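You operate a simulated robot arm through the tools that you are given. There is no shell and no other tool. Be economical: measure what you need, move in short steps, check, and stop when the job is done.

You run a simulated robot arm. Do the job below in one go: nothing can be reset, and whatever is moved stays where it is left.

## Task
Open the wide drawer of the uplight bench, take the large orange frame from there and leave it on the bench top beside the target board and shut the drawer again. Take the small teal frame and put it on the white cue sheet with a green spine. Put the small straw frame on the back of the microphone bench top. Open the cupboard door of the microphone bench, take the black foam cup on the bench top behind the tester and put it away on the upper shelf of the bench cupboard, then shut the door. Push the door of the wood-topped cupboard shut. Take the battery marked twenty-six and put it on the shelf inside the lectern. The order is free. Set down upright: black foam cup.

Only the result counts: the job must be done as asked and must still hold three seconds after the hand-in. Knocking over, shifting, dropping, spilling or breaking anything else fails it. Flat cloth is picked up by pressing the open fingertips on it (5 to 10 N) and closing them slowly along it; thin cloth reads only 2 to 8 mm in the jaws.

## Robot
A 6-joint arm with a two-finger gripper on a trunk, on a base that drives. Base frame: it is fixed to the floor where the robot stands at the start and does not move with it; the origin is under the middle of the robot, x ahead of it, y to its left, z up. Lengths are in mm, angles in degrees, forces in N, time in s.
With the tool pointing down near the work surface it reaches from about 200 to 700 mm from the robot's upright axis, wherever it stands. Its first joint turns from -166.0 to 166.0 degrees. Places, roughly: back of the microphone bench top [4000, 1900, 800]; battery marked twenty-six [7000, 4750, 750]; bench top beside the target board (24x32 cm) [1460, -3440, 860]; black foam cup (7x6x7 cm) [-900, -2200, 900]; cue sheet with a green spine [-500, 2000, 500]; cupboard door of the microphone bench [4000, 1200, 400]; door of the wood-topped cupboard [6600, -2600, 400]; large orange frame [750, 250, 500]; shelf inside the lectern [7900, 6000, 700]; small straw frame [500, -250, 750]; small teal frame [500, 0, 750]; upper shelf of the bench cupboard [4100, 1400, 400]; wide drawer of the uplight bench [600, -100, 600]. Payload 1.57 kg.
Tool frame: the origin (TCP) lies between the finger pads and is the grasp point; the fingertips stand 21 mm ahead of it; z points along the fingers, y is the line along which they close. Largest opening 70 mm; the body of the gripper starts 50 mm behind the TCP.
Orientation is told as [roll, pitch, yaw] about the base's x, y, z axes, in that order, counted from this pose: with the fingers straight down and closing along the base's y, the tool's x points along the base's -x, its y along +y and its z along -z.

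## Interface
- The arm moves only by the tool step_arm. Its argument "moves" is a list of rows, each an object of numbers (a shift or turn left out is 0, a gripper value left out holds the last): "jaw": the finger opening in mm, from 0 to 70; "dx", "dy", "dz": the shift along the tool's x, y, z in mm; "ax", "ay", "az": the turn, a rotation vector about the tool's x, y, z in degrees. In form: [{"jaw": .., "dx": .., "dy": .., "dz": .., "ax": .., "ay": .., "az": ..}, ...]. A call has 1 to 20 rows; each row shifts and turns the commanded pose from where the row before left it, along the tool's axes as they then stand. Each row takes 0.2 s and may step no farther than 50 mm and 8.6 degrees from the row before; otherwise, or with a gripper value out of range, the whole call is refused. Where a pose cannot be reached the arm comes as near as it can. A force on the tool above 40 N (or 10 N above the force at the start of the call, whichever is more), or a blocked arm, ends the call early, and 0.2 s more pass. Each finger halts on what it meets, pressing with about 30 N; the grip force reading is that of the motor and also rises with nothing between the fingers. The clock runs only during rows and for 0.2 s after the last one: add rows that do not move to give the fingers time. It gives the time, the measured TCP pose, the force on the tool (base axes), the opening and the grip force at its end, in the units of the frame above (readings bear some noise), with the torque about the TCP (base axes, N m) and any sound that the robot's microphone picked up.
- Cameras (640 x 400 px; columns grow to the right, rows downward): "scene" is now at [12.5, 142.7, 1469]; the picture's right is [-0.20, -0.98, 0.00], its down [-0.81, 0.16, -0.57] and it looks along [0.56, -0.11, -0.82] (base axes); focal length 268 px, centre (320, 200). "wrist" rides on the gripper at [79, 4, -81] in the tool frame; the picture's right is [-0.05, 1.00, 0.00], its down [-0.67, -0.04, -0.74] and it looks along [-0.74, -0.04, 0.67] (tool axes); focal length 256 px, centre (320, 200). There is no depth. A picture from a camera that has moved, and an enlarged one, comes with that camera's place and axes in the base frame and with its lens.
- grab_frame(camera): a new picture of that camera. The clock stands still meanwhile.
- roll_base(legs): drives the robot by 1 to 6 legs, each [ahead, left, turn to the left] in mm, mm and degrees, along the robot's own axes; the way and the turn of a leg run together, so that a leg with both is an arc; at most 1500 mm and 180 degrees a leg. The arm and the cameras ride along, it lands a little off, and it stops where it bumps. It gives what a move gives.
- turn_head(pan, tilt): turns the head with the scene camera to pan (to the left, within 155 degrees either way) and tilt (down, from -29 to 69), counted from straight ahead of the robot. It gives what a move gives.
- enlarge(camera, box): a new picture of the part [left, top, right, bottom] of that camera's present view, enlarged. The clock stands still meanwhile.
- hand_in(): hands the job in; it is judged then, once.

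Go step by step. Nothing tells you exact positions but the pictures and the camera data: compare them with the known pose of the tool, close in by small moves and look again before you grip or let go. The budget is 217 turns and 198 pictures, counting those below and the enlarged ones. Unless the task says otherwise, let go and move clear before handing in.

The tools are called after "Request:" as name(argument=value, ...) on one line, values as JSON. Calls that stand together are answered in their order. step_arm: Moves the arm, as the interface text tells. Its arguments: {"type":"object","properties":{"moves":{"type":"array"}},"required":["moves"]} The other tools are called the same way: roll_base (legs) drives the base; turn_head (pan, tilt) turns the head that bears the scene camera; grab_frame (camera) takes a picture; enlarge (camera, box) takes an enlarged picture of a part of a camera's view; hand_in () hands the job in.

At the start:

```text
clock: 0.0
ee_pos: [501.6, 217.5, 1010.0]
tcp_rot: [0.0, 0.0, 0.0]
contact_force: [-0.3, -0.8, -0.6]
wrist_torque: [0.02, 0.03, -0.02]
gripper_width: 69.9
gripper_force: 0.0
robot x, y, heading: [1.4, -0.5, 0.2]
head pan, tilt: [-11.5, 55.4]
```

scene: 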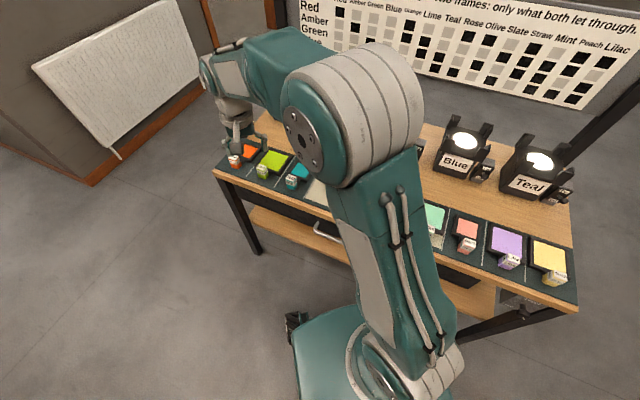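
wrist: 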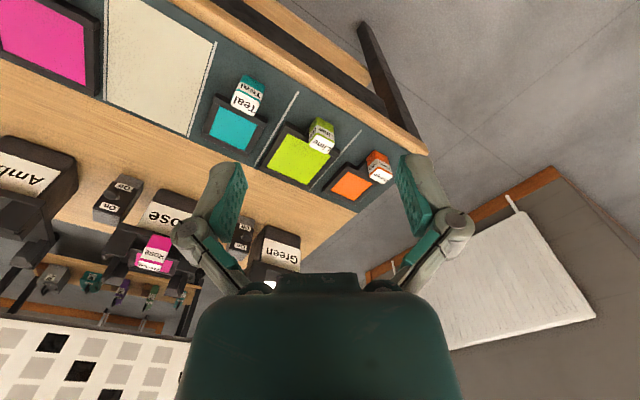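

I see the uplight bench ahead with a row of small frames along its front and a drawer under it. I look around before doing anything.

Request:
turn_head(pan=0, tilt=25)

Request:
grab_frame(camera="scene")

Request:
turn_head(pan=75, tilt=25)

Request:
grab_frame(camera="scene")

Request:
turn_head(pan=150, tilt=25)

Request:
grab_frame(camera="scene")

Request:
turn_head(pan=-75, tilt=25)

Request:
grab_frame(camera="scene")

Request:
turn_head(pan=-150, tilt=25)

Request:
grab_frame(camera="scene")

```text
clock: 0.9
ee_pos: [501.7, 218.3, 1010.2]
tcp_rot: [0.0, 0.0, 0.0]
contact_force: [0.4, -0.2, -0.5]
wrist_torque: [-0.01, 0.03, 0.02]
gripper_width: 70.1
gripper_force: 0.1
robot x, y, heading: [4.7, -0.1, -0.1]
head pan, tilt: [0.0, 25.0]
```

```text
195 pictures are left
camera scene: at [34.4, 157.1, 1513.4], right [0.0, -1.0, 0.0], down [-0.42, 0.0, -0.91], along [0.91, 0.0, -0.42], focal length 268 px, centre (320, 200)
```

scene: 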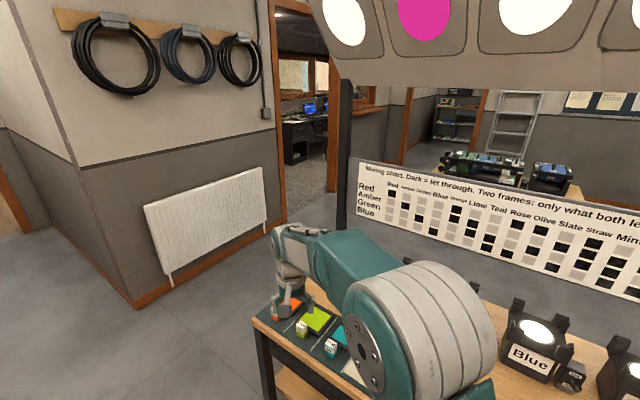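

```text
clock: 2.4
ee_pos: [501.1, 217.6, 1009.6]
tcp_rot: [0.0, 0.1, 0.0]
contact_force: [-0.3, -1.0, 0.2]
wrist_torque: [0.01, -0.04, 0.0]
gripper_width: 69.7
gripper_force: 0.0
robot x, y, heading: [-0.4, 2.3, -0.1]
head pan, tilt: [75.0, 25.0]
```

```text
194 pictures are left
camera scene: at [-33.8, 246.2, 1513.4], right [0.97, -0.26, 0.0], down [-0.11, -0.41, -0.91], along [0.23, 0.87, -0.42], focal length 268 px, centre (320, 200)
```

scene: 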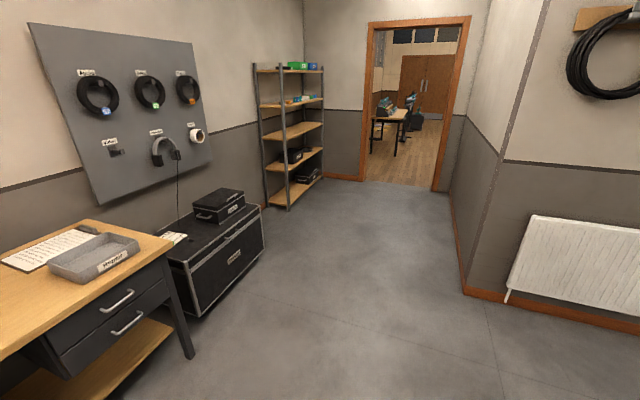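

```text
clock: 3.9
ee_pos: [502.4, 218.2, 1008.7]
tcp_rot: [-0.1, 0.0, 0.0]
contact_force: [0.6, 1.2, 0.4]
wrist_torque: [0.0, 0.04, -0.01]
gripper_width: 70.0
gripper_force: 0.0
robot x, y, heading: [0.2, 2.8, -0.2]
head pan, tilt: [150.0, 25.0]
```

```text
193 pictures are left
camera scene: at [-137.5, 203.3, 1513.6], right [0.5, 0.87, 0.0], down [0.36, -0.21, -0.91], along [-0.79, 0.45, -0.42], focal length 268 px, centre (320, 200)
```

scene: 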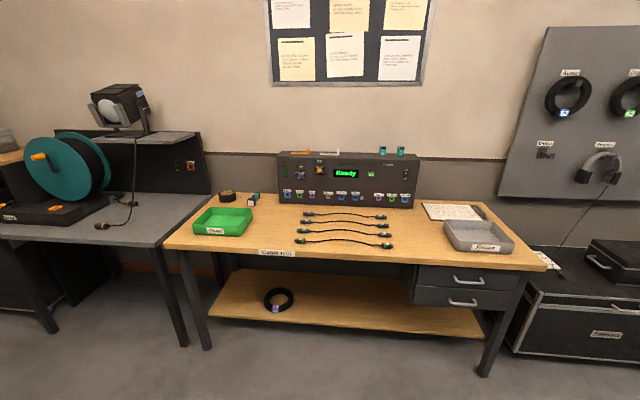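

```text
clock: 7.1
ee_pos: [502.9, 217.8, 1008.9]
tcp_rot: [-0.1, 0.0, 0.1]
contact_force: [0.1, -0.4, 0.3]
wrist_torque: [0.0, 0.0, 0.0]
gripper_width: 70.1
gripper_force: 0.1
robot x, y, heading: [-0.4, -0.5, 0.1]
head pan, tilt: [-75.0, 25.0]
```

```text
192 pictures are left
camera scene: at [-33.8, 68.1, 1513.6], right [-0.97, -0.26, 0.0], down [-0.11, 0.41, -0.91], along [0.23, -0.88, -0.42], focal length 268 px, centre (320, 200)
```

scene: 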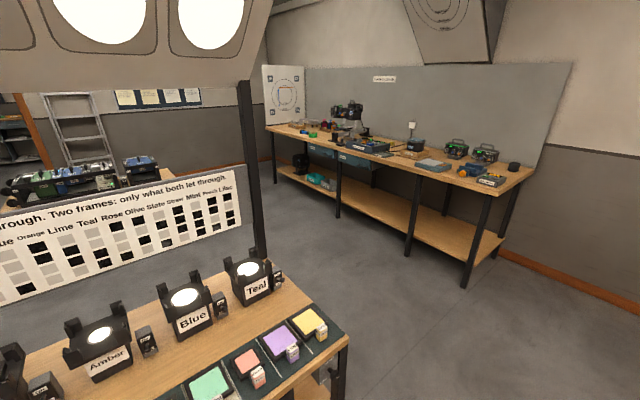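

```text
clock: 8.6
ee_pos: [502.1, 219.3, 1010.2]
tcp_rot: [0.0, 0.1, -0.1]
contact_force: [0.6, 0.1, 0.0]
wrist_torque: [-0.01, -0.06, -0.02]
gripper_width: 70.1
gripper_force: 0.1
robot x, y, heading: [0.7, -2.4, -0.1]
head pan, tilt: [-150.0, 25.0]
```

```text
191 pictures are left
camera scene: at [-137.5, 111.0, 1513.7], right [-0.5, 0.87, 0.0], down [0.36, 0.21, -0.91], along [-0.79, -0.45, -0.42], focal length 268 px, centre (320, 200)
```

scene: 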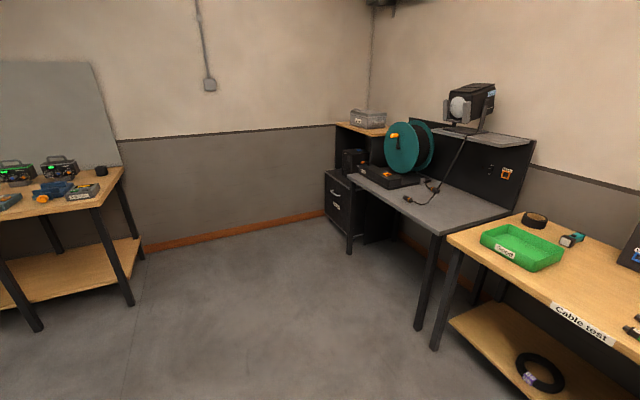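

The cup sits on the far right bench, and the cue sheets are on the flight case to the left. I back away from the bench to see the drawer and its handle properly.

Request:
roll_base(legs=[[-450, 0, 0]])

Request:
turn_head(pan=-5, tilt=40)

Request:
grab_frame(camera="scene")

Request:
grab_frame(camera="wrist")

```text
clock: 11.3
ee_pos: [52.8, 219.4, 1009.2]
tcp_rot: [0.0, 0.0, 0.1]
contact_force: [-1.0, 0.2, 0.6]
wrist_torque: [0.0, -0.02, 0.02]
gripper_width: 70.1
gripper_force: 0.0
robot x, y, heading: [-446.8, -4.2, -0.1]
head pan, tilt: [-150.0, 25.0]
```

```text
clock: 13.6
ee_pos: [52.9, 218.2, 1010.9]
tcp_rot: [0.0, 0.0, 0.0]
contact_force: [0.3, -0.4, 0.2]
wrist_torque: [-0.05, 0.01, -0.01]
gripper_width: 70.1
gripper_force: 0.0
robot x, y, heading: [-447.8, 0.1, 0.1]
head pan, tilt: [-5.0, 40.0]
```

```text
190 pictures are left
camera scene: at [-422.2, 149.3, 1490.1], right [-0.09, -1.0, 0.0], down [-0.64, 0.05, -0.77], along [0.76, -0.07, -0.64], focal length 268 px, centre (320, 200)
```

scene: 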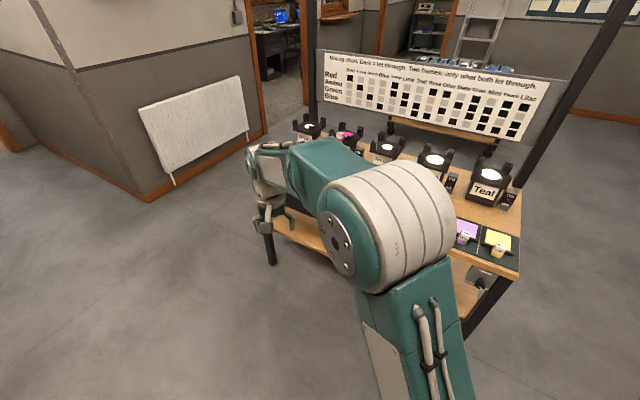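

```text
189 pictures are left
camera wrist: at [-27.1, 223.1, 1090.3], right [0.05, 1.0, 0.0], down [0.67, -0.03, 0.74], along [0.74, -0.04, -0.67], focal length 256 px, centre (320, 200)
```

wrist: 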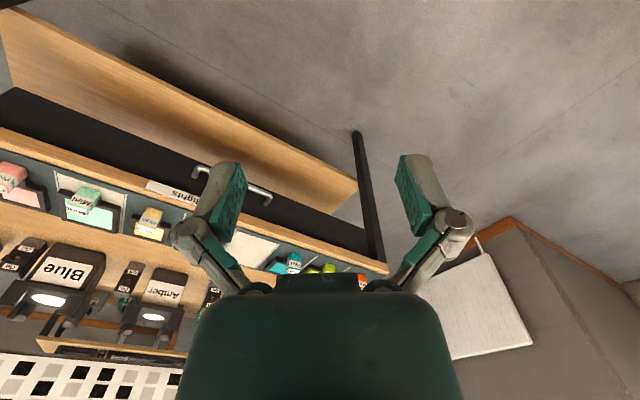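

The bench stands turned about 36° to my axes. I turn to face it squarely and look again.

Request:
roll_base(legs=[[0, 0, -36], [-115, 490, 0]])

Request:
turn_head(pan=0, tilt=45)

Request:
grab_frame(camera="scene")

Request:
grab_frame(camera="wrist")

```text
clock: 18.2
ee_pos: [272.5, 341.1, 1010.2]
tcp_rot: [0.1, 0.0, -35.9]
contact_force: [-0.5, 0.8, -0.4]
wrist_torque: [0.02, 0.02, 0.03]
gripper_width: 69.9
gripper_force: 0.0
robot x, y, heading: [-259.8, 460.9, -35.9]
head pan, tilt: [-5.0, 40.0]
```

```text
clock: 18.9
ee_pos: [270.8, 341.1, 1011.5]
tcp_rot: [0.0, 0.0, -35.9]
contact_force: [-0.1, 0.1, 0.0]
wrist_torque: [0.0, 0.02, 0.0]
gripper_width: 69.9
gripper_force: 0.1
robot x, y, heading: [-263.6, 458.2, -35.9]
head pan, tilt: [0.0, 45.0]
```

```text
188 pictures are left
camera scene: at [-151.4, 572.0, 1483.0], right [-0.59, -0.81, 0.0], down [-0.57, 0.41, -0.71], along [0.57, -0.41, -0.71], focal length 268 px, centre (320, 200)
```

scene: 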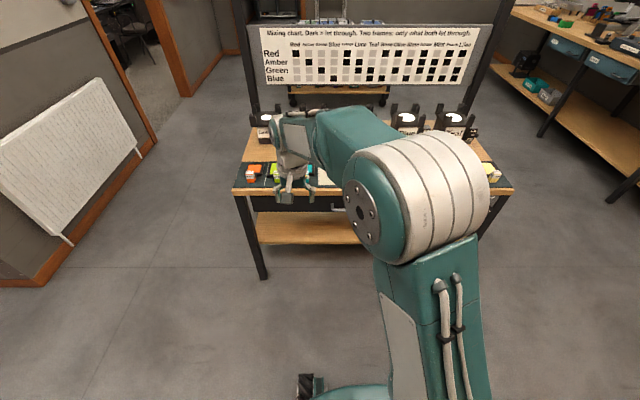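

```text
187 pictures are left
camera wrist: at [210.1, 391.8, 1090.7], right [0.63, 0.78, 0.0], down [0.52, -0.42, 0.75], along [0.58, -0.47, -0.67], focal length 256 px, centre (320, 200)
```

wrist: 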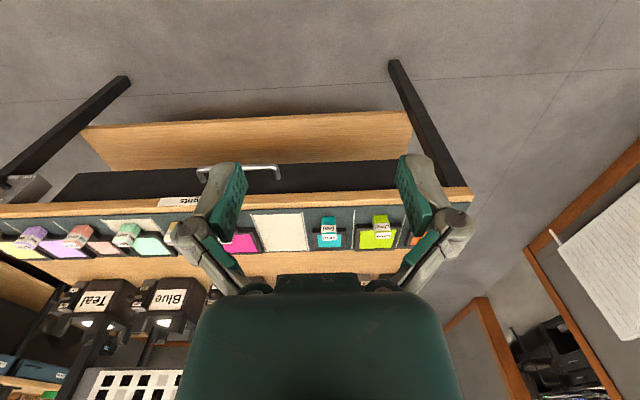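

I now face the bench squarely. The handle looks to be about 815 mm ahead at z≈640, so I turn the tool horizontal with the fingers closing vertically and lower it to handle height.

Request:
step_arm(moves=[{"dx": 10, "dy": -41, "az": 8.2}, {"dx": 10, "dy": -41, "az": 8.2}, {"dx": 0, "dy": -41, "az": 8.2}, {"dx": -10, "dy": -41, "az": 8.2}, {"dx": -20, "dy": -31, "az": 8.2}, {"az": 8.2}, {"az": 8.2}, {"az": 8.2}, {"az": 8.2}, {"az": 8.2}, {"az": 8.0}, {"ax": -8.2}, {"ax": -8.2}, {"ax": -8.2}, {"ax": -8.2}, {"ax": -8.2}, {"ax": -8.2}, {"ax": -8.2}, {"ax": -8.2}, {"ax": -8.2}])

Request:
step_arm(moves=[{"ax": -8.2}, {"ax": -8.0}, {"dy": -40}, {"dy": -40}, {"dy": -40}, {"dy": -40}, {"dy": -40}, {"dy": -40}])

Request:
grab_frame(camera="scene")

Request:
grab_frame(camera="wrist")

```text
clock: 23.1
ee_pos: [130.8, 206.4, 1014.4]
tcp_rot: [68.6, 0.9, -125.0]
contact_force: [0.3, 0.4, -0.4]
wrist_torque: [-0.03, 0.01, 0.0]
gripper_width: 70.0
gripper_force: 0.1
out of reach, approached as far as the arm can: row 17, 20
robot x, y, heading: [-259.1, 459.7, -35.7]
head pan, tilt: [0.0, 45.0]
```

```text
clock: 24.9
ee_pos: [139.4, 207.3, 779.0]
tcp_rot: [84.9, 1.0, -125.0]
contact_force: [-0.2, 0.2, 1.1]
wrist_torque: [0.0, 0.0, -0.03]
gripper_width: 70.0
gripper_force: 0.0
out of reach, approached as far as the arm can: row 1, 2, 3
robot x, y, heading: [-262.6, 460.3, -35.9]
head pan, tilt: [0.0, 45.0]
```

```text
186 pictures are left
camera scene: at [-150.7, 572.8, 1482.9], right [-0.59, -0.81, 0.0], down [-0.57, 0.41, -0.71], along [0.57, -0.41, -0.71], focal length 268 px, centre (320, 200)
```

scene: 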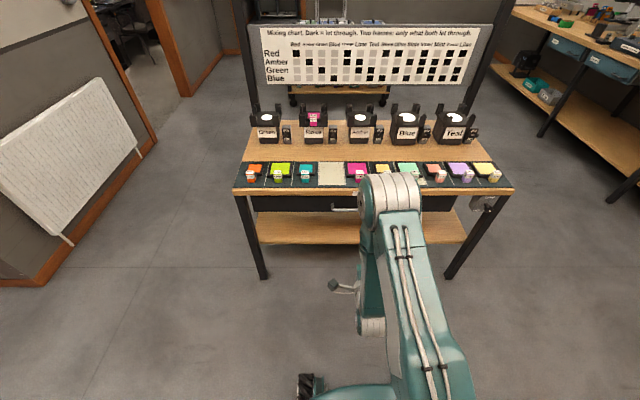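

```text
185 pictures are left
camera wrist: at [118.9, 319.9, 791.3], right [0.03, -0.11, 0.99], down [-0.99, -0.12, 0.02], along [0.12, -0.99, -0.11], focal length 256 px, centre (320, 200)
```

wrist: 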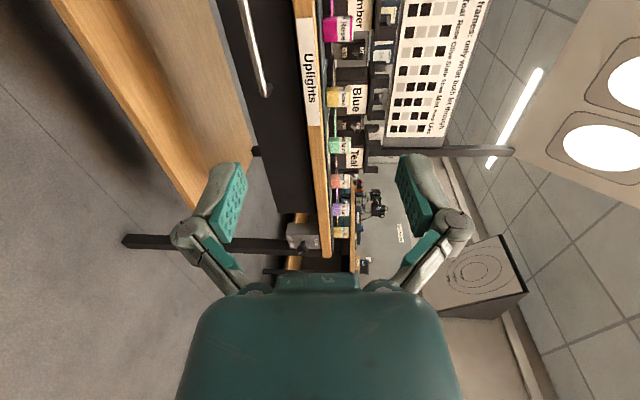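

Triangulating from both views puts the handle bar 808 mm ahead and 12 mm left, at z≈648. I lower the tool to that height, level it and look before closing in.

Request:
step_arm(moves=[{"dx": -6, "dy": -40, "ax": -2.5}, {"dx": -6, "dy": -40, "ax": -2.5}, {"dx": -6, "dy": -40}, {"dy": -11}, {}])

Request:
roll_base(legs=[[200, 0, 0]])

Request:
grab_frame(camera="wrist")

Request:
grab_frame(camera="scene")

```text
clock: 26.1
ee_pos: [125.7, 197.8, 648.5]
tcp_rot: [89.9, 0.9, -125.0]
contact_force: [0.2, -0.3, -0.2]
wrist_torque: [-0.02, -0.01, 0.01]
gripper_width: 70.1
gripper_force: 0.1
robot x, y, heading: [-262.9, 459.6, -35.9]
head pan, tilt: [0.0, 45.0]
```

```text
clock: 27.7
ee_pos: [287.7, 79.3, 648.2]
tcp_rot: [89.9, 0.9, -125.0]
contact_force: [0.0, -0.2, 0.4]
wrist_torque: [0.0, -0.02, 0.0]
gripper_width: 69.9
gripper_force: 0.0
robot x, y, heading: [-99.4, 342.2, -35.9]
head pan, tilt: [0.0, 45.0]
```

```text
184 pictures are left
camera wrist: at [266.0, 191.7, 653.1], right [-0.04, -0.06, 1.0], down [-0.99, -0.12, -0.04], along [0.12, -0.99, -0.05], focal length 256 px, centre (320, 200)
```

wrist: 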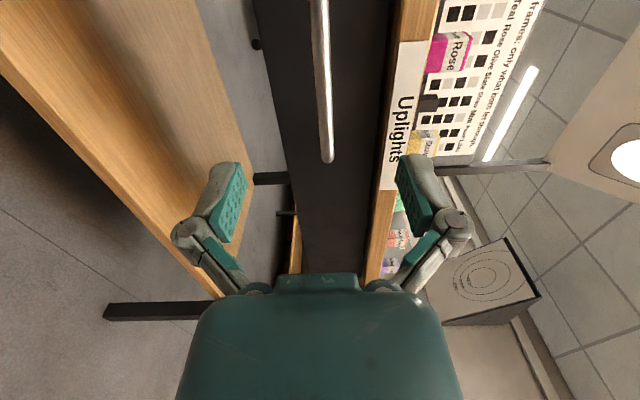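

```text
183 pictures are left
camera scene: at [11.7, 454.7, 1483.0], right [-0.59, -0.81, 0.0], down [-0.57, 0.42, -0.71], along [0.57, -0.42, -0.71], focal length 268 px, centre (320, 200)
```

scene: 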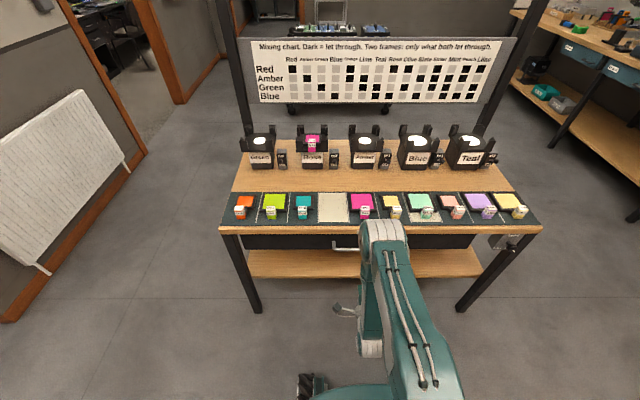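

The bar is level with the fingers, about 140 mm ahead. I close in, grip it and check.

Request:
step_arm(moves=[{"dz": 40}, {"dz": 40}, {"dz": 30}, {"dz": 20}, {"dz": 5}, {}])

Request:
grab_frame(camera="wrist")

```text
clock: 29.1
ee_pos: [396.6, 1.4, 648.9]
tcp_rot: [89.9, 1.0, -125.0]
contact_force: [-0.1, 0.3, 1.3]
wrist_torque: [-0.01, 0.01, -0.02]
gripper_width: 69.8
gripper_force: 0.1
robot x, y, heading: [-98.8, 341.7, -36.1]
head pan, tilt: [0.0, 45.0]
```

```text
182 pictures are left
camera wrist: at [375.7, 114.0, 653.5], right [-0.04, -0.06, 1.0], down [-0.99, -0.12, -0.05], along [0.12, -0.99, -0.05], focal length 256 px, centre (320, 200)
```

wrist: 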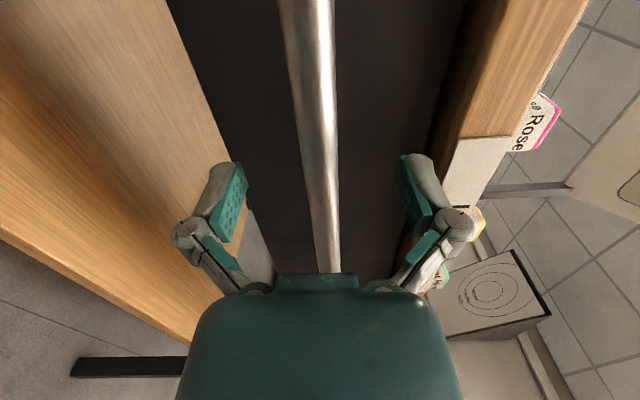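

The bar passes between the fingers, so I close the grip.

Request:
step_arm(moves=[{"jaw": 0}, {}, {}, {}])

```text
clock: 30.1
ee_pos: [396.1, 2.4, 650.0]
tcp_rot: [90.0, 1.0, -125.0]
contact_force: [-21.3, 15.8, 23.4]
wrist_torque: [-0.34, 0.21, -0.04]
gripper_width: 12.6
gripper_force: 32.4
robot x, y, heading: [-100.1, 341.5, -35.9]
head pan, tilt: [0.0, 45.0]
```

Gripped, with the bar about 12.6 mm in the jaws. I ease the off-centre load, then pull by driving back.

Request:
step_arm(moves=[{"dy": 3, "dz": -4}, {"dy": 2, "dz": -4}, {}])

Request:
roll_base(legs=[[-150, 0, 0]])

Request:
grab_frame(camera="scene")

```text
clock: 30.9
ee_pos: [389.0, 7.5, 649.9]
tcp_rot: [89.3, 0.8, -125.1]
contact_force: [1.4, -1.9, -29.5]
wrist_torque: [-0.37, 0.22, -0.13]
gripper_width: 12.9
gripper_force: 31.8
robot x, y, heading: [-101.1, 340.0, -36.1]
head pan, tilt: [0.0, 45.0]
```

```text
clock: 31.8
ee_pos: [354.1, 31.3, 649.8]
tcp_rot: [89.0, 0.8, -125.1]
contact_force: [-0.7, 1.3, -9.4]
wrist_torque: [-0.39, 0.27, 0.06]
gripper_width: 12.8
gripper_force: 31.9
robot x, y, heading: [-133.8, 363.7, -36.1]
head pan, tilt: [0.0, 45.0]
stopped in leg 1: the force on the tool passed its limit at 41 N (the readings are from after the stop); the commanded pose is now the measured one
```

```text
181 pictures are left
camera scene: at [-18.8, 477.1, 1482.9], right [-0.59, -0.81, 0.0], down [-0.57, 0.42, -0.71], along [0.57, -0.42, -0.71], focal length 268 px, centre (320, 200)
```

scene: 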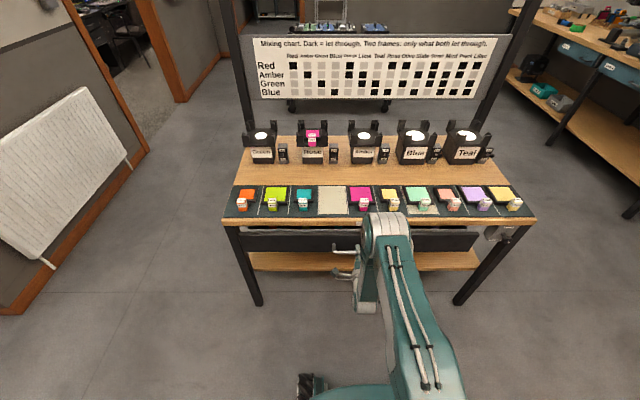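

The drawer is out about 45 mm and the drive stopped on a force spike. I pull on in gentler arm steps.

Request:
step_arm(moves=[{"dz": -8}, {"dz": -12}, {"dz": -15}, {"dz": -15}, {"dz": -15}, {"dz": -15}, {"dz": -15}, {"dz": -15}, {"dz": -15}, {"dz": -15}])

```text
clock: 33.4
ee_pos: [281.8, 85.0, 650.7]
tcp_rot: [88.5, 1.0, -124.9]
contact_force: [2.9, 5.6, -15.6]
wrist_torque: [-0.39, 0.31, -0.42]
gripper_width: 12.6
gripper_force: 31.8
robot x, y, heading: [-124.8, 365.7, -35.8]
head pan, tilt: [0.0, 45.0]
stopped in row 7: the force on the tool passed its limit at 40 N (the readings are from after the stop); the commanded pose is now the measured one
```

Out about 140 mm so far; I continue pulling.

Request:
step_arm(moves=[{"dy": -1, "dz": -8}, {"dy": -1, "dz": -12}, {"dz": -12}, {"dz": -12}, {"dz": -12}, {"dz": -12}, {"dz": -12}, {"dz": -12}, {"dz": -12}, {"dz": -12}])

Request:
grab_frame(camera="scene")

```text
clock: 35.5
ee_pos: [241.5, 112.2, 649.5]
tcp_rot: [88.7, 0.9, -125.0]
contact_force: [12.8, 20.4, -19.0]
wrist_torque: [-0.36, 0.2, 0.09]
gripper_width: 12.9
gripper_force: 32.2
out of reach, approached as far as the arm can: row 5, 6, 7, 8, 9, 10
robot x, y, heading: [-130.0, 365.5, -36.3]
head pan, tilt: [0.0, 45.0]
```

```text
180 pictures are left
camera scene: at [-16.6, 480.2, 1482.5], right [-0.59, -0.81, 0.0], down [-0.57, 0.41, -0.71], along [0.57, -0.42, -0.71], focal length 268 px, centre (320, 200)
```

scene: 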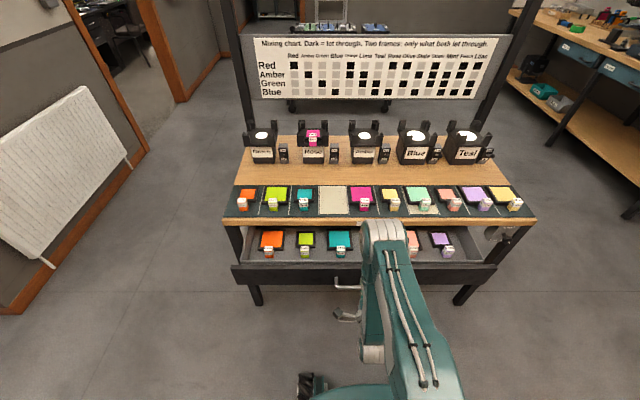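

About 190 mm out, with the frames in the drawer visible (orange at left). I pull a little further with the base for room.

Request:
step_arm(moves=[{"dx": -2, "dy": -2, "dz": 6}, {}])

Request:
roll_base(legs=[[-60, 0, 0]])

Request:
grab_frame(camera="scene")

```text
clock: 36.1
ee_pos: [247.7, 106.5, 649.5]
tcp_rot: [89.3, 0.9, -124.9]
contact_force: [17.4, 22.7, 10.6]
wrist_torque: [-0.44, 0.33, 0.01]
gripper_width: 13.0
gripper_force: 32.1
robot x, y, heading: [-128.5, 368.9, -36.3]
head pan, tilt: [0.0, 45.0]
```

```text
clock: 37.7
ee_pos: [198.7, 142.8, 650.1]
tcp_rot: [89.3, 1.3, -124.6]
contact_force: [5.5, 6.9, 2.0]
wrist_torque: [-0.46, 0.35, 0.29]
gripper_width: 13.1
gripper_force: 31.8
robot x, y, heading: [-179.8, 398.9, -35.9]
head pan, tilt: [0.0, 45.0]
stopped in leg 1: the force on the tool passed its limit at 41 N (the readings are from after the stop); the commanded pose is now the measured one
```

```text
179 pictures are left
camera scene: at [-66.9, 514.6, 1482.8], right [-0.59, -0.81, 0.0], down [-0.57, 0.41, -0.71], along [0.57, -0.42, -0.71], focal length 268 px, centre (320, 200)
```

scene: 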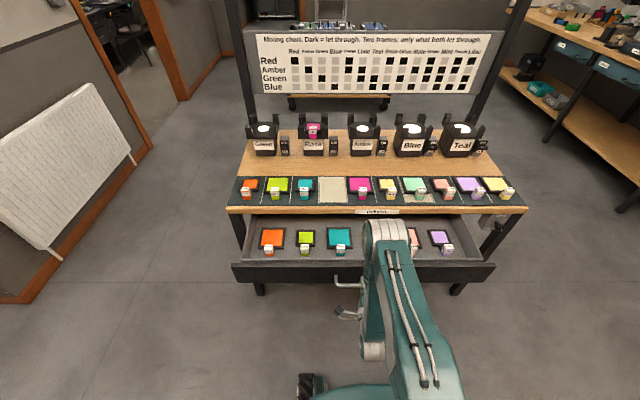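

The drawer is about 240 mm open, which is enough. I let go, back off, and look closely at the frames.

Request:
step_arm(moves=[{"jaw": 70}, {}, {}, {}])

Request:
roll_base(legs=[[-150, 0, 0]])

Request:
enlarge(camera="scene", box=[220, 150, 380, 260])

Request:
enlarge(camera="scene", box=[360, 120, 520, 220])

Request:
grab_frame(camera="scene")

```text
clock: 38.7
ee_pos: [198.4, 140.8, 650.5]
tcp_rot: [89.2, 1.1, -124.8]
contact_force: [0.3, 0.2, 0.0]
wrist_torque: [-0.03, 0.03, 0.0]
gripper_width: 69.8
gripper_force: 0.0
robot x, y, heading: [-175.2, 400.1, -36.3]
head pan, tilt: [0.0, 45.0]
```

```text
clock: 40.0
ee_pos: [76.7, 228.1, 649.9]
tcp_rot: [89.2, 1.2, -124.9]
contact_force: [-0.7, 0.8, 0.7]
wrist_torque: [0.0, 0.01, -0.02]
gripper_width: 70.1
gripper_force: 0.1
robot x, y, heading: [-301.5, 485.3, -35.8]
head pan, tilt: [0.0, 45.0]
```

```text
3.64 times, centred on (300, 205) of scene
camera zoom: at [-188.6, 600.6, 1483.0], right [-0.59, -0.81, 0.0], down [-0.57, 0.42, -0.71], along [0.57, -0.42, -0.71], focal length 974 px, centre (393, 182)
```

zoom: 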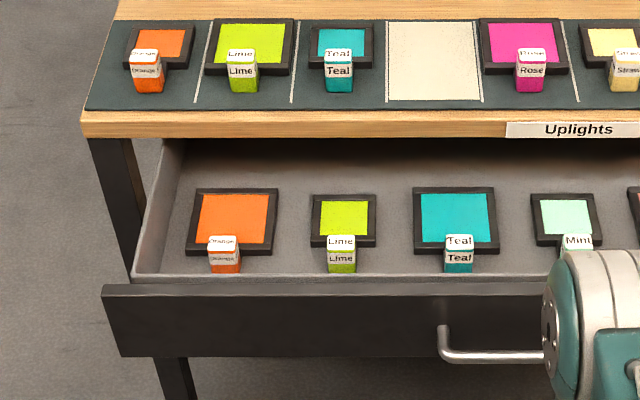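

```text
4.00 times, centred on (440, 170) of scene
camera zoom: at [-188.6, 600.6, 1483.0], right [-0.59, -0.81, 0.0], down [-0.57, 0.42, -0.71], along [0.57, -0.42, -0.71], focal length 1072 px, centre (-160, 320)
```

zoom: 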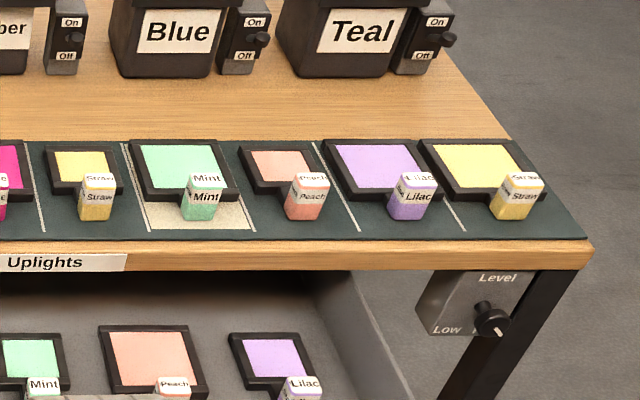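

```text
176 pictures are left
camera scene: at [-188.6, 600.6, 1483.0], right [-0.59, -0.81, 0.0], down [-0.57, 0.42, -0.71], along [0.57, -0.42, -0.71], focal length 268 px, centre (320, 200)
```

scene: 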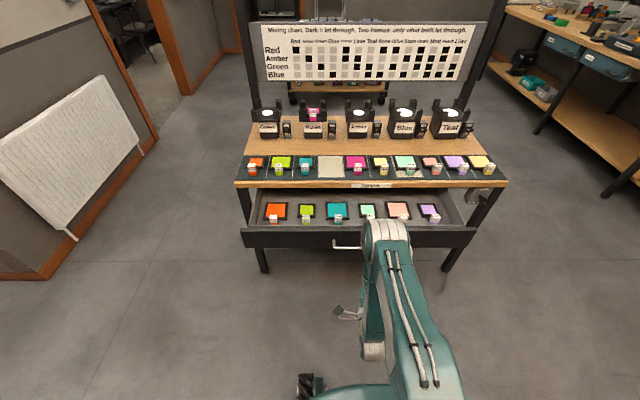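

The orange large frame lies at the drawer's left, with a small tab in front to grip. On the bench top the small teal frame is third, and the small straw frame is sixth. I raise the tool, point it down again and move to the orange frame.

Request:
step_arm(moves=[{"dy": 45}, {"dy": 45}, {"dy": 45}, {"dy": 45}, {"dy": 45}, {"dy": 45}, {"ax": 8.2}, {"ax": 8.2}, {"ax": 8.2}, {"ax": 8.2}, {"ax": 8.2}, {"ax": 8.2}, {"ax": 8.2}, {"ax": 8.2}, {"ax": 8.2}, {"ax": 8.2}, {"ax": 7.3}, {}])

Request:
step_arm(moves=[{"az": -8.2}, {"az": -8.2}, {"az": -8.2}, {"az": -8.2}, {"az": -8.2}, {"az": -8.2}, {"az": -8.2}, {"az": -8.2}, {"az": -8.2}, {"az": -8.2}, {"az": -8.0}, {"dy": 40}, {"dy": 40}, {"dy": 40}, {}])

Request:
roll_base(legs=[[200, 200, 0]])

Request:
grab_frame(camera="scene")

Request:
grab_frame(camera="wrist")

```text
clock: 43.8
ee_pos: [93.6, 212.2, 910.1]
tcp_rot: [2.7, 1.9, -124.3]
contact_force: [0.1, -0.6, -0.8]
wrist_torque: [0.02, 0.01, -0.03]
gripper_width: 69.9
gripper_force: 0.0
out of reach, approached as far as the arm can: row 6, 7, 13, 14, 15
robot x, y, heading: [-294.3, 488.3, -36.0]
head pan, tilt: [0.0, 45.0]
```

```text
clock: 47.0
ee_pos: [160.6, 310.0, 914.0]
tcp_rot: [1.9, -2.8, -34.6]
contact_force: [0.1, 0.6, 0.3]
wrist_torque: [-0.02, 0.03, 0.0]
gripper_width: 70.2
gripper_force: 0.1
robot x, y, heading: [-302.2, 485.7, -36.1]
head pan, tilt: [0.0, 45.0]
```

```text
clock: 49.0
ee_pos: [438.0, 351.8, 913.6]
tcp_rot: [2.0, -2.7, -34.5]
contact_force: [-0.4, -0.2, -0.3]
wrist_torque: [-0.01, 0.02, 0.01]
gripper_width: 70.1
gripper_force: 0.1
robot x, y, heading: [-18.7, 531.5, -35.9]
head pan, tilt: [0.0, 45.0]
```

```text
175 pictures are left
camera scene: at [87.7, 640.0, 1483.4], right [-0.59, -0.81, 0.0], down [-0.57, 0.42, -0.71], along [0.57, -0.41, -0.71], focal length 268 px, centre (320, 200)
```

scene: 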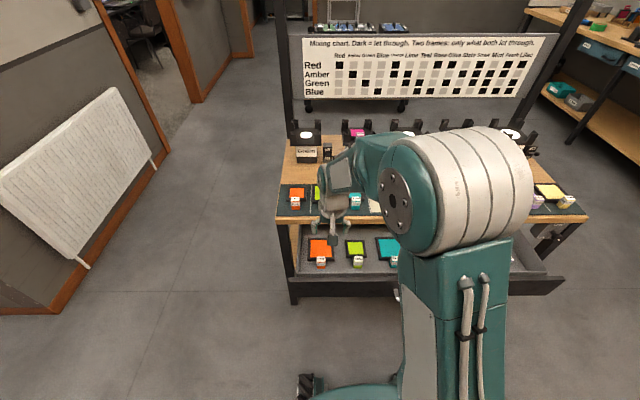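

```text
174 pictures are left
camera wrist: at [370.1, 400.9, 991.3], right [0.61, 0.79, 0.04], down [0.48, -0.41, 0.77], along [0.63, -0.45, -0.63], focal length 256 px, centre (320, 200)
```

wrist: 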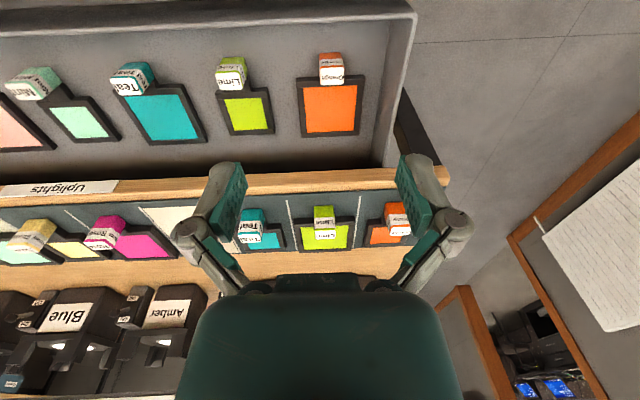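

The orange tab is near (514, 330) at z≈630. I level the tool, move over it and go down partway.

Request:
step_arm(moves=[{"ax": 3.2, "ay": 1.0, "az": 1.3}, {"dx": -37, "dy": 13}, {"dx": -38, "dy": 13}, {"dz": 40}, {"dz": 40}, {"dz": 40}, {}])

Request:
grab_frame(camera="wrist")

Request:
enlarge(camera="scene", box=[260, 160, 420, 300])

```text
clock: 50.6
ee_pos: [515.8, 328.1, 795.6]
tcp_rot: [-1.4, -1.7, -35.8]
contact_force: [-0.5, 0.3, -0.2]
wrist_torque: [-0.01, 0.01, -0.01]
gripper_width: 70.0
gripper_force: 0.0
robot x, y, heading: [-20.4, 534.1, -36.3]
head pan, tilt: [0.0, 45.0]
```

```text
173 pictures are left
camera wrist: at [453.4, 381.2, 873.9], right [0.63, 0.78, -0.02], down [0.51, -0.39, 0.77], along [0.59, -0.49, -0.64], focal length 256 px, centre (320, 200)
```

wrist: 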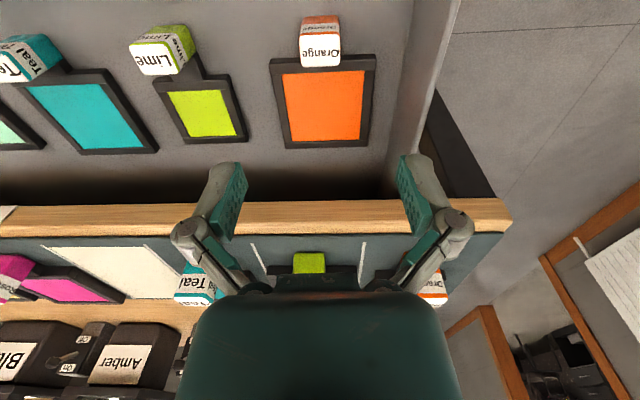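

```text
2.86 times, centred on (340, 230) of scene
camera zoom: at [91.2, 644.0, 1482.9], right [-0.59, -0.81, 0.0], down [-0.57, 0.42, -0.71], along [0.57, -0.42, -0.71], focal length 766 px, centre (263, 114)
```

zoom: 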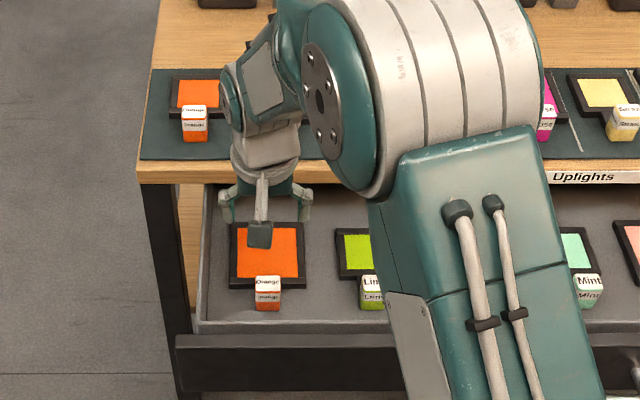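

The tab top comes out at about (506, 334, 672). I straighten the tool, shift back 11 mm and lower to just above it.

Request:
step_arm(moves=[{"ay": 2.2, "dx": 11}, {"dz": 30}, {"dz": 30}, {"dz": 30}, {}])

Request:
grab_frame(camera="wrist")

Request:
enlarge(camera="scene", box=[280, 200, 380, 280])

```text
clock: 51.8
ee_pos: [505.8, 332.0, 705.8]
tcp_rot: [-1.3, 0.5, -35.9]
contact_force: [0.2, 0.2, -0.1]
wrist_torque: [0.01, -0.01, 0.0]
gripper_width: 69.9
gripper_force: 0.0
robot x, y, heading: [-19.8, 530.0, -36.0]
head pan, tilt: [0.0, 45.0]
```

```text
171 pictures are left
camera wrist: at [445.5, 384.5, 786.7], right [0.63, 0.78, -0.02], down [0.53, -0.41, 0.74], along [0.57, -0.48, -0.67], focal length 256 px, centre (320, 200)
```

wrist: 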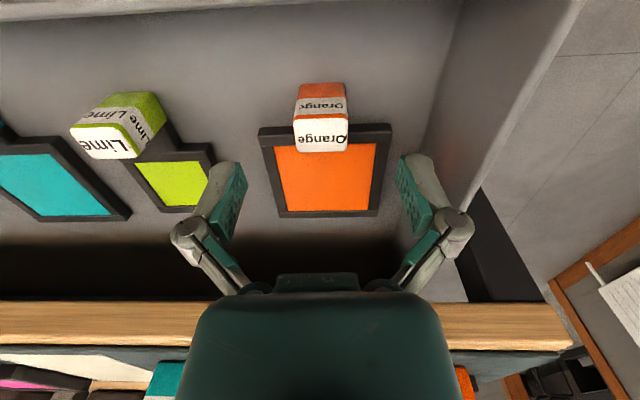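

```text
5.00 times, centred on (330, 240) of scene
camera zoom: at [91.4, 644.0, 1482.9], right [-0.59, -0.81, 0.0], down [-0.57, 0.42, -0.71], along [0.57, -0.42, -0.71], focal length 1340 px, centre (270, 0)
```

zoom: 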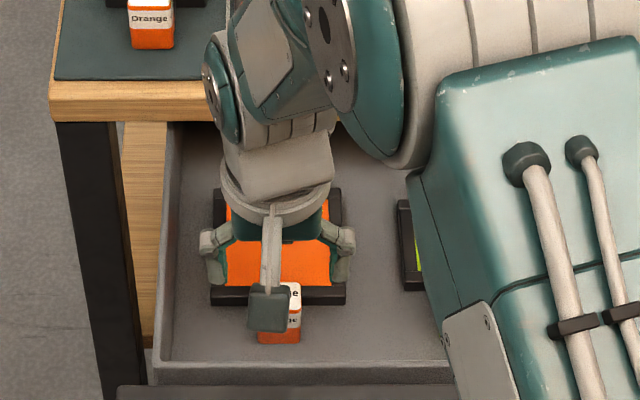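

The tab is centred between the fingers. I go down around it and grip.

Request:
step_arm(moves=[{"ax": -1, "dx": 3, "dz": 15}, {"dz": 15}, {"dz": 13}, {}])

Request:
grab_frame(camera="wrist")

```text
clock: 52.8
ee_pos: [503.3, 333.1, 662.6]
tcp_rot: [-0.3, 0.3, -35.9]
contact_force: [0.6, 0.3, -0.4]
wrist_torque: [-0.01, 0.02, 0.01]
gripper_width: 70.3
gripper_force: 0.0
robot x, y, heading: [-19.2, 528.6, -35.9]
head pan, tilt: [0.0, 45.0]
```

```text
169 pictures are left
camera wrist: at [442.1, 384.4, 744.0], right [0.63, 0.78, -0.01], down [0.53, -0.42, 0.74], along [0.57, -0.47, -0.67], focal length 256 px, centre (320, 200)
```

wrist: 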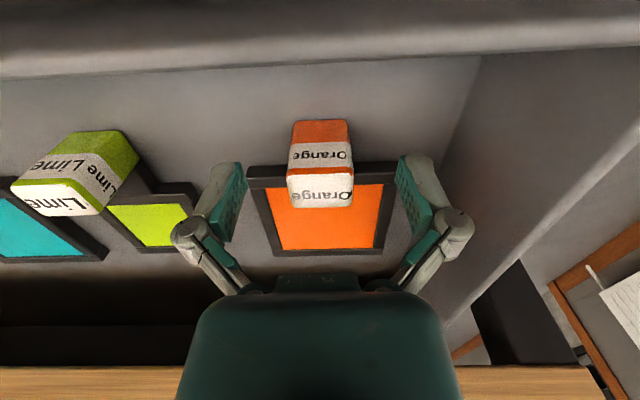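

The tab top is only a few mm above the grasp point and the floor is about 33 mm below it. I go 8 mm lower, then close.

Request:
step_arm(moves=[{"dz": 8}, {"jaw": 0}, {}, {}, {}])

```text
clock: 54.0
ee_pos: [504.1, 332.8, 657.5]
tcp_rot: [-0.3, 0.4, -35.9]
contact_force: [0.3, -0.7, 16.3]
wrist_torque: [-0.08, -0.14, 0.0]
gripper_width: 31.7
gripper_force: 30.0
robot x, y, heading: [-19.3, 530.2, -35.7]
head pan, tilt: [0.0, 45.0]
```

The tab is gripped at 31.7 mm. I lift a little, ease back from the bench edge, then rise.

Request:
step_arm(moves=[{"dz": -10}, {"dz": -15}, {"dz": -15, "dx": 10}, {"dz": -15, "dx": 15}, {"dz": -20, "dx": 15}, {"dz": -30, "dx": 10}, {}])

Request:
grab_frame(camera="wrist")

Request:
enlarge(camera="scene", box=[240, 160, 400, 300])

```text
clock: 55.6
ee_pos: [464.0, 362.6, 760.3]
tcp_rot: [-0.3, 0.5, -36.0]
contact_force: [-1.8, -1.2, -0.9]
wrist_torque: [0.05, 0.04, 0.01]
gripper_width: 31.5
gripper_force: 30.5
robot x, y, heading: [-17.9, 531.8, -36.3]
head pan, tilt: [0.0, 45.0]
```

```text
168 pictures are left
camera wrist: at [402.2, 413.9, 841.7], right [0.63, 0.78, -0.01], down [0.53, -0.42, 0.74], along [0.57, -0.47, -0.67], focal length 256 px, centre (320, 200)
```

wrist: 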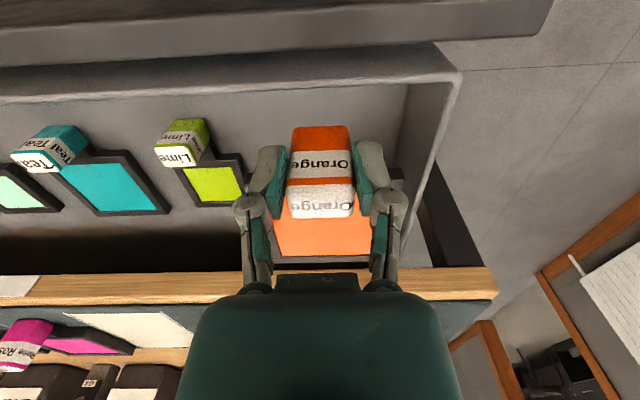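

```text
2.86 times, centred on (320, 230) of scene
camera zoom: at [91.0, 643.9, 1482.9], right [-0.59, -0.81, 0.0], down [-0.57, 0.42, -0.71], along [0.57, -0.42, -0.71], focal length 766 px, centre (320, 114)
```

zoom: 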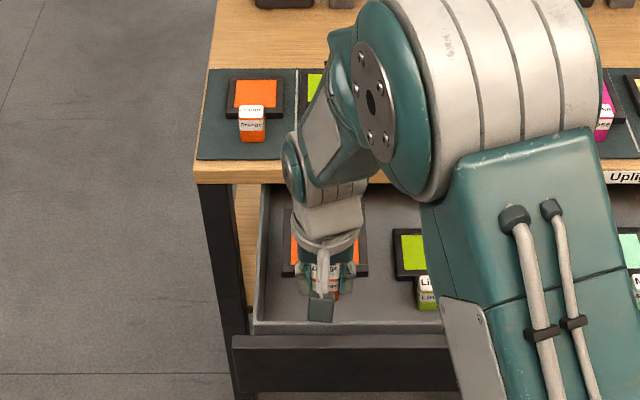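

The frame is securely held and level. I lift it high, back off, turn right, and drive along the corridor towards the target-board bench.

Request:
step_arm(moves=[{"dz": -40}, {"dz": -40}, {"dz": -40}, {"dz": -40}, {"dz": -40}, {"dx": 30}, {}])

Request:
roll_base(legs=[[-150, 0, 0], [0, 0, -90], [1300, 0, 0]])

Request:
turn_head(pan=45, tilt=25)

Request:
grab_frame(camera="scene")

```text
clock: 57.2
ee_pos: [441.0, 380.5, 960.0]
tcp_rot: [-0.4, 0.4, -35.9]
contact_force: [-0.2, -0.6, -1.9]
wrist_torque: [0.07, 0.06, -0.03]
gripper_width: 31.1
gripper_force: 30.1
robot x, y, heading: [-19.7, 528.7, -35.9]
head pan, tilt: [0.0, 45.0]
```

```text
clock: 68.5
ee_pos: [-1055.8, -898.9, 960.8]
tcp_rot: [-0.4, 0.6, -125.6]
contact_force: [0.2, -0.4, -2.1]
wrist_torque: [0.04, -0.09, 0.02]
gripper_width: 31.1
gripper_force: 29.7
robot x, y, heading: [-908.5, -436.1, -125.7]
head pan, tilt: [0.0, 45.0]
```

```text
clock: 69.7
ee_pos: [-1055.5, -899.6, 960.3]
tcp_rot: [-0.3, 0.4, -125.6]
contact_force: [-0.8, 0.3, -1.0]
wrist_torque: [0.06, -0.03, 0.02]
gripper_width: 31.6
gripper_force: 29.9
robot x, y, heading: [-908.9, -434.9, -125.8]
head pan, tilt: [45.0, 25.0]
```

```text
166 pictures are left
camera scene: at [-731.4, -570.3, 1513.4], right [-0.99, -0.16, 0.0], down [-0.07, 0.42, -0.91], along [0.14, -0.89, -0.42], focal length 268 px, centre (320, 200)
```

scene: 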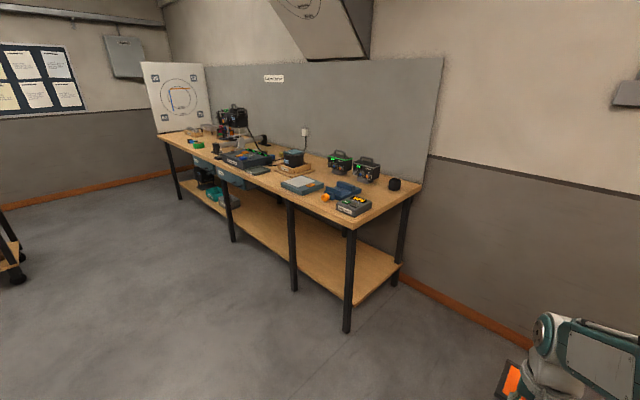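

The way is clear and the target board stands at the left end of the bench. I drive sideways along it.

Request:
roll_base(legs=[[0, 1500, 0], [0, 1500, 0], [0, 300, 0]])

Request:
turn_head(pan=10, tilt=30)

Request:
grab_frame(camera="scene")

```text
clock: 85.8
ee_pos: [1569.9, -2879.5, 961.4]
tcp_rot: [-0.2, 0.5, -127.2]
contact_force: [-0.1, -0.7, -1.6]
wrist_torque: [0.05, -0.09, -0.03]
gripper_width: 31.7
gripper_force: 30.4
robot x, y, heading: [1733.3, -2423.0, -127.6]
head pan, tilt: [45.0, 25.0]
```

```text
clock: 86.8
ee_pos: [1575.6, -2882.9, 960.4]
tcp_rot: [-0.4, 0.5, -127.2]
contact_force: [-0.1, 0.4, -1.2]
wrist_torque: [0.09, -0.04, -0.02]
gripper_width: 31.5
gripper_force: 30.4
robot x, y, heading: [1737.2, -2419.5, -127.9]
head pan, tilt: [10.0, 30.0]
```

```text
165 pictures are left
camera scene: at [1855.1, -2554.1, 1505.1], right [-0.89, 0.46, 0.0], down [0.23, 0.45, -0.87], along [-0.4, -0.77, -0.5], focal length 268 px, centre (320, 200)
```

scene: 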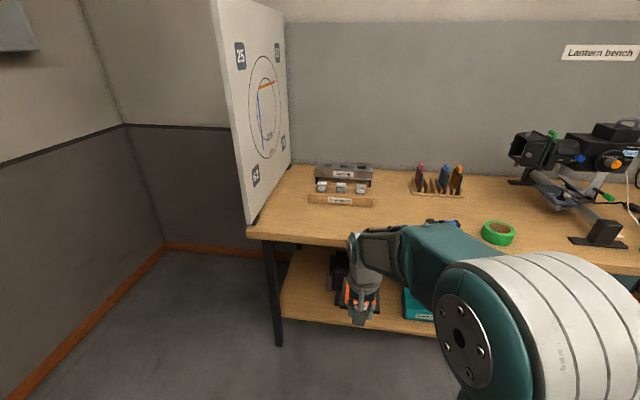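

The front-left of the bench beside the board is free. I square up and drive in, aiming the tab at about (1478, −3377).

Request:
roll_base(legs=[[0, 0, 1.9], [330, 195, 0]])

Request:
turn_head(pan=0, tilt=40)

Request:
grab_frame(camera="scene")

Request:
grab_frame(camera="wrist")

```text
clock: 89.6
ee_pos: [1549.0, -3267.2, 960.8]
tcp_rot: [-0.2, 0.6, -125.6]
contact_force: [-0.2, -0.3, -1.9]
wrist_torque: [0.14, -0.07, -0.02]
gripper_width: 31.6
gripper_force: 30.0
robot x, y, heading: [1697.9, -2806.0, -125.8]
head pan, tilt: [10.0, 30.0]
```

```text
clock: 90.3
ee_pos: [1548.9, -3267.6, 959.4]
tcp_rot: [-0.3, 0.5, -125.7]
contact_force: [0.6, -0.4, -1.9]
wrist_torque: [0.1, -0.06, -0.02]
gripper_width: 31.3
gripper_force: 29.9
robot x, y, heading: [1700.4, -2805.2, -125.6]
head pan, tilt: [0.0, 40.0]
```

```text
164 pictures are left
camera scene: at [1809.1, -2918.6, 1490.2], right [-0.81, 0.59, 0.0], down [0.38, 0.52, -0.77], along [-0.45, -0.62, -0.64], focal length 268 px, centre (320, 200)
```

scene: 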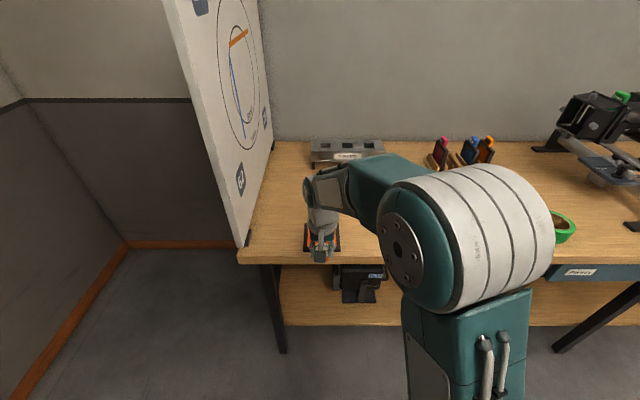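

```text
163 pictures are left
camera wrist: at [1599.4, -3205.7, 1041.5], right [0.78, -0.63, -0.01], down [-0.42, -0.53, 0.74], along [-0.47, -0.57, -0.67], focal length 256 px, centre (320, 200)
```

wrist: 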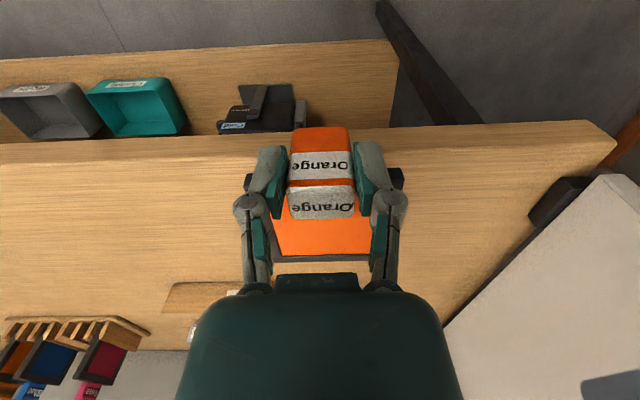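

The bench top is confirmed at z≈860 and there is free room ahead. I extend 123 mm and lower.

Request:
step_arm(moves=[{"dx": -41}, {"dx": -41}, {"dx": -41}, {"dz": 25}, {"dz": 20}, {"dz": 10}, {}])

Request:
grab_frame(camera="wrist")

Request:
enlarge(camera="scene", box=[220, 130, 400, 270])

```text
clock: 91.9
ee_pos: [1477.7, -3367.7, 904.7]
tcp_rot: [-0.3, 0.3, -125.7]
contact_force: [0.9, 0.5, 6.3]
wrist_torque: [-0.73, 0.49, -0.02]
gripper_width: 31.5
gripper_force: 29.9
robot x, y, heading: [1700.2, -2804.9, -125.7]
head pan, tilt: [0.0, 40.0]
```

```text
162 pictures are left
camera wrist: at [1527.6, -3305.9, 986.1], right [0.78, -0.63, -0.01], down [-0.42, -0.53, 0.74], along [-0.47, -0.58, -0.67], focal length 256 px, centre (320, 200)
```

wrist: 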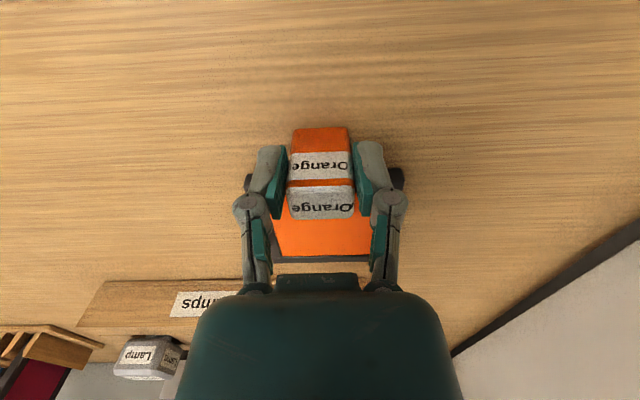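

```text
2.86 times, centred on (310, 200) of scene
camera zoom: at [1809.6, -2918.9, 1490.2], right [-0.81, 0.59, 0.0], down [0.38, 0.52, -0.77], along [-0.45, -0.62, -0.64], focal length 766 px, centre (349, 200)
```

zoom: 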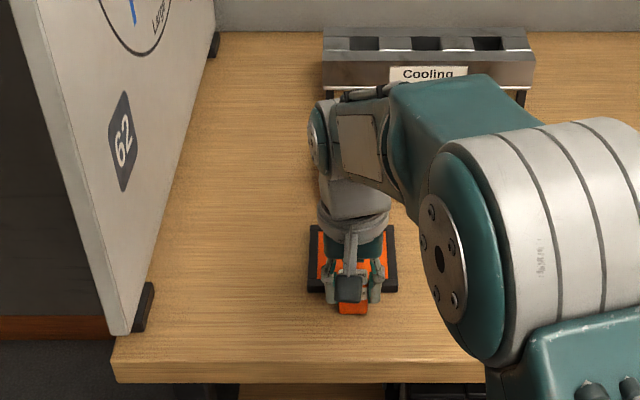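

The frame's far edge touches first. I lower in 3 mm steps until the tab settles.

Request:
step_arm(moves=[{"dz": 3}, {"dz": 3}, {}])

```text
clock: 92.7
ee_pos: [1477.8, -3368.0, 899.7]
tcp_rot: [-0.3, 0.4, -125.7]
contact_force: [-1.0, -3.1, 21.7]
wrist_torque: [-0.16, 0.07, -0.04]
gripper_width: 31.8
gripper_force: 29.5
robot x, y, heading: [1700.8, -2807.0, -126.2]
head pan, tilt: [0.0, 40.0]
```

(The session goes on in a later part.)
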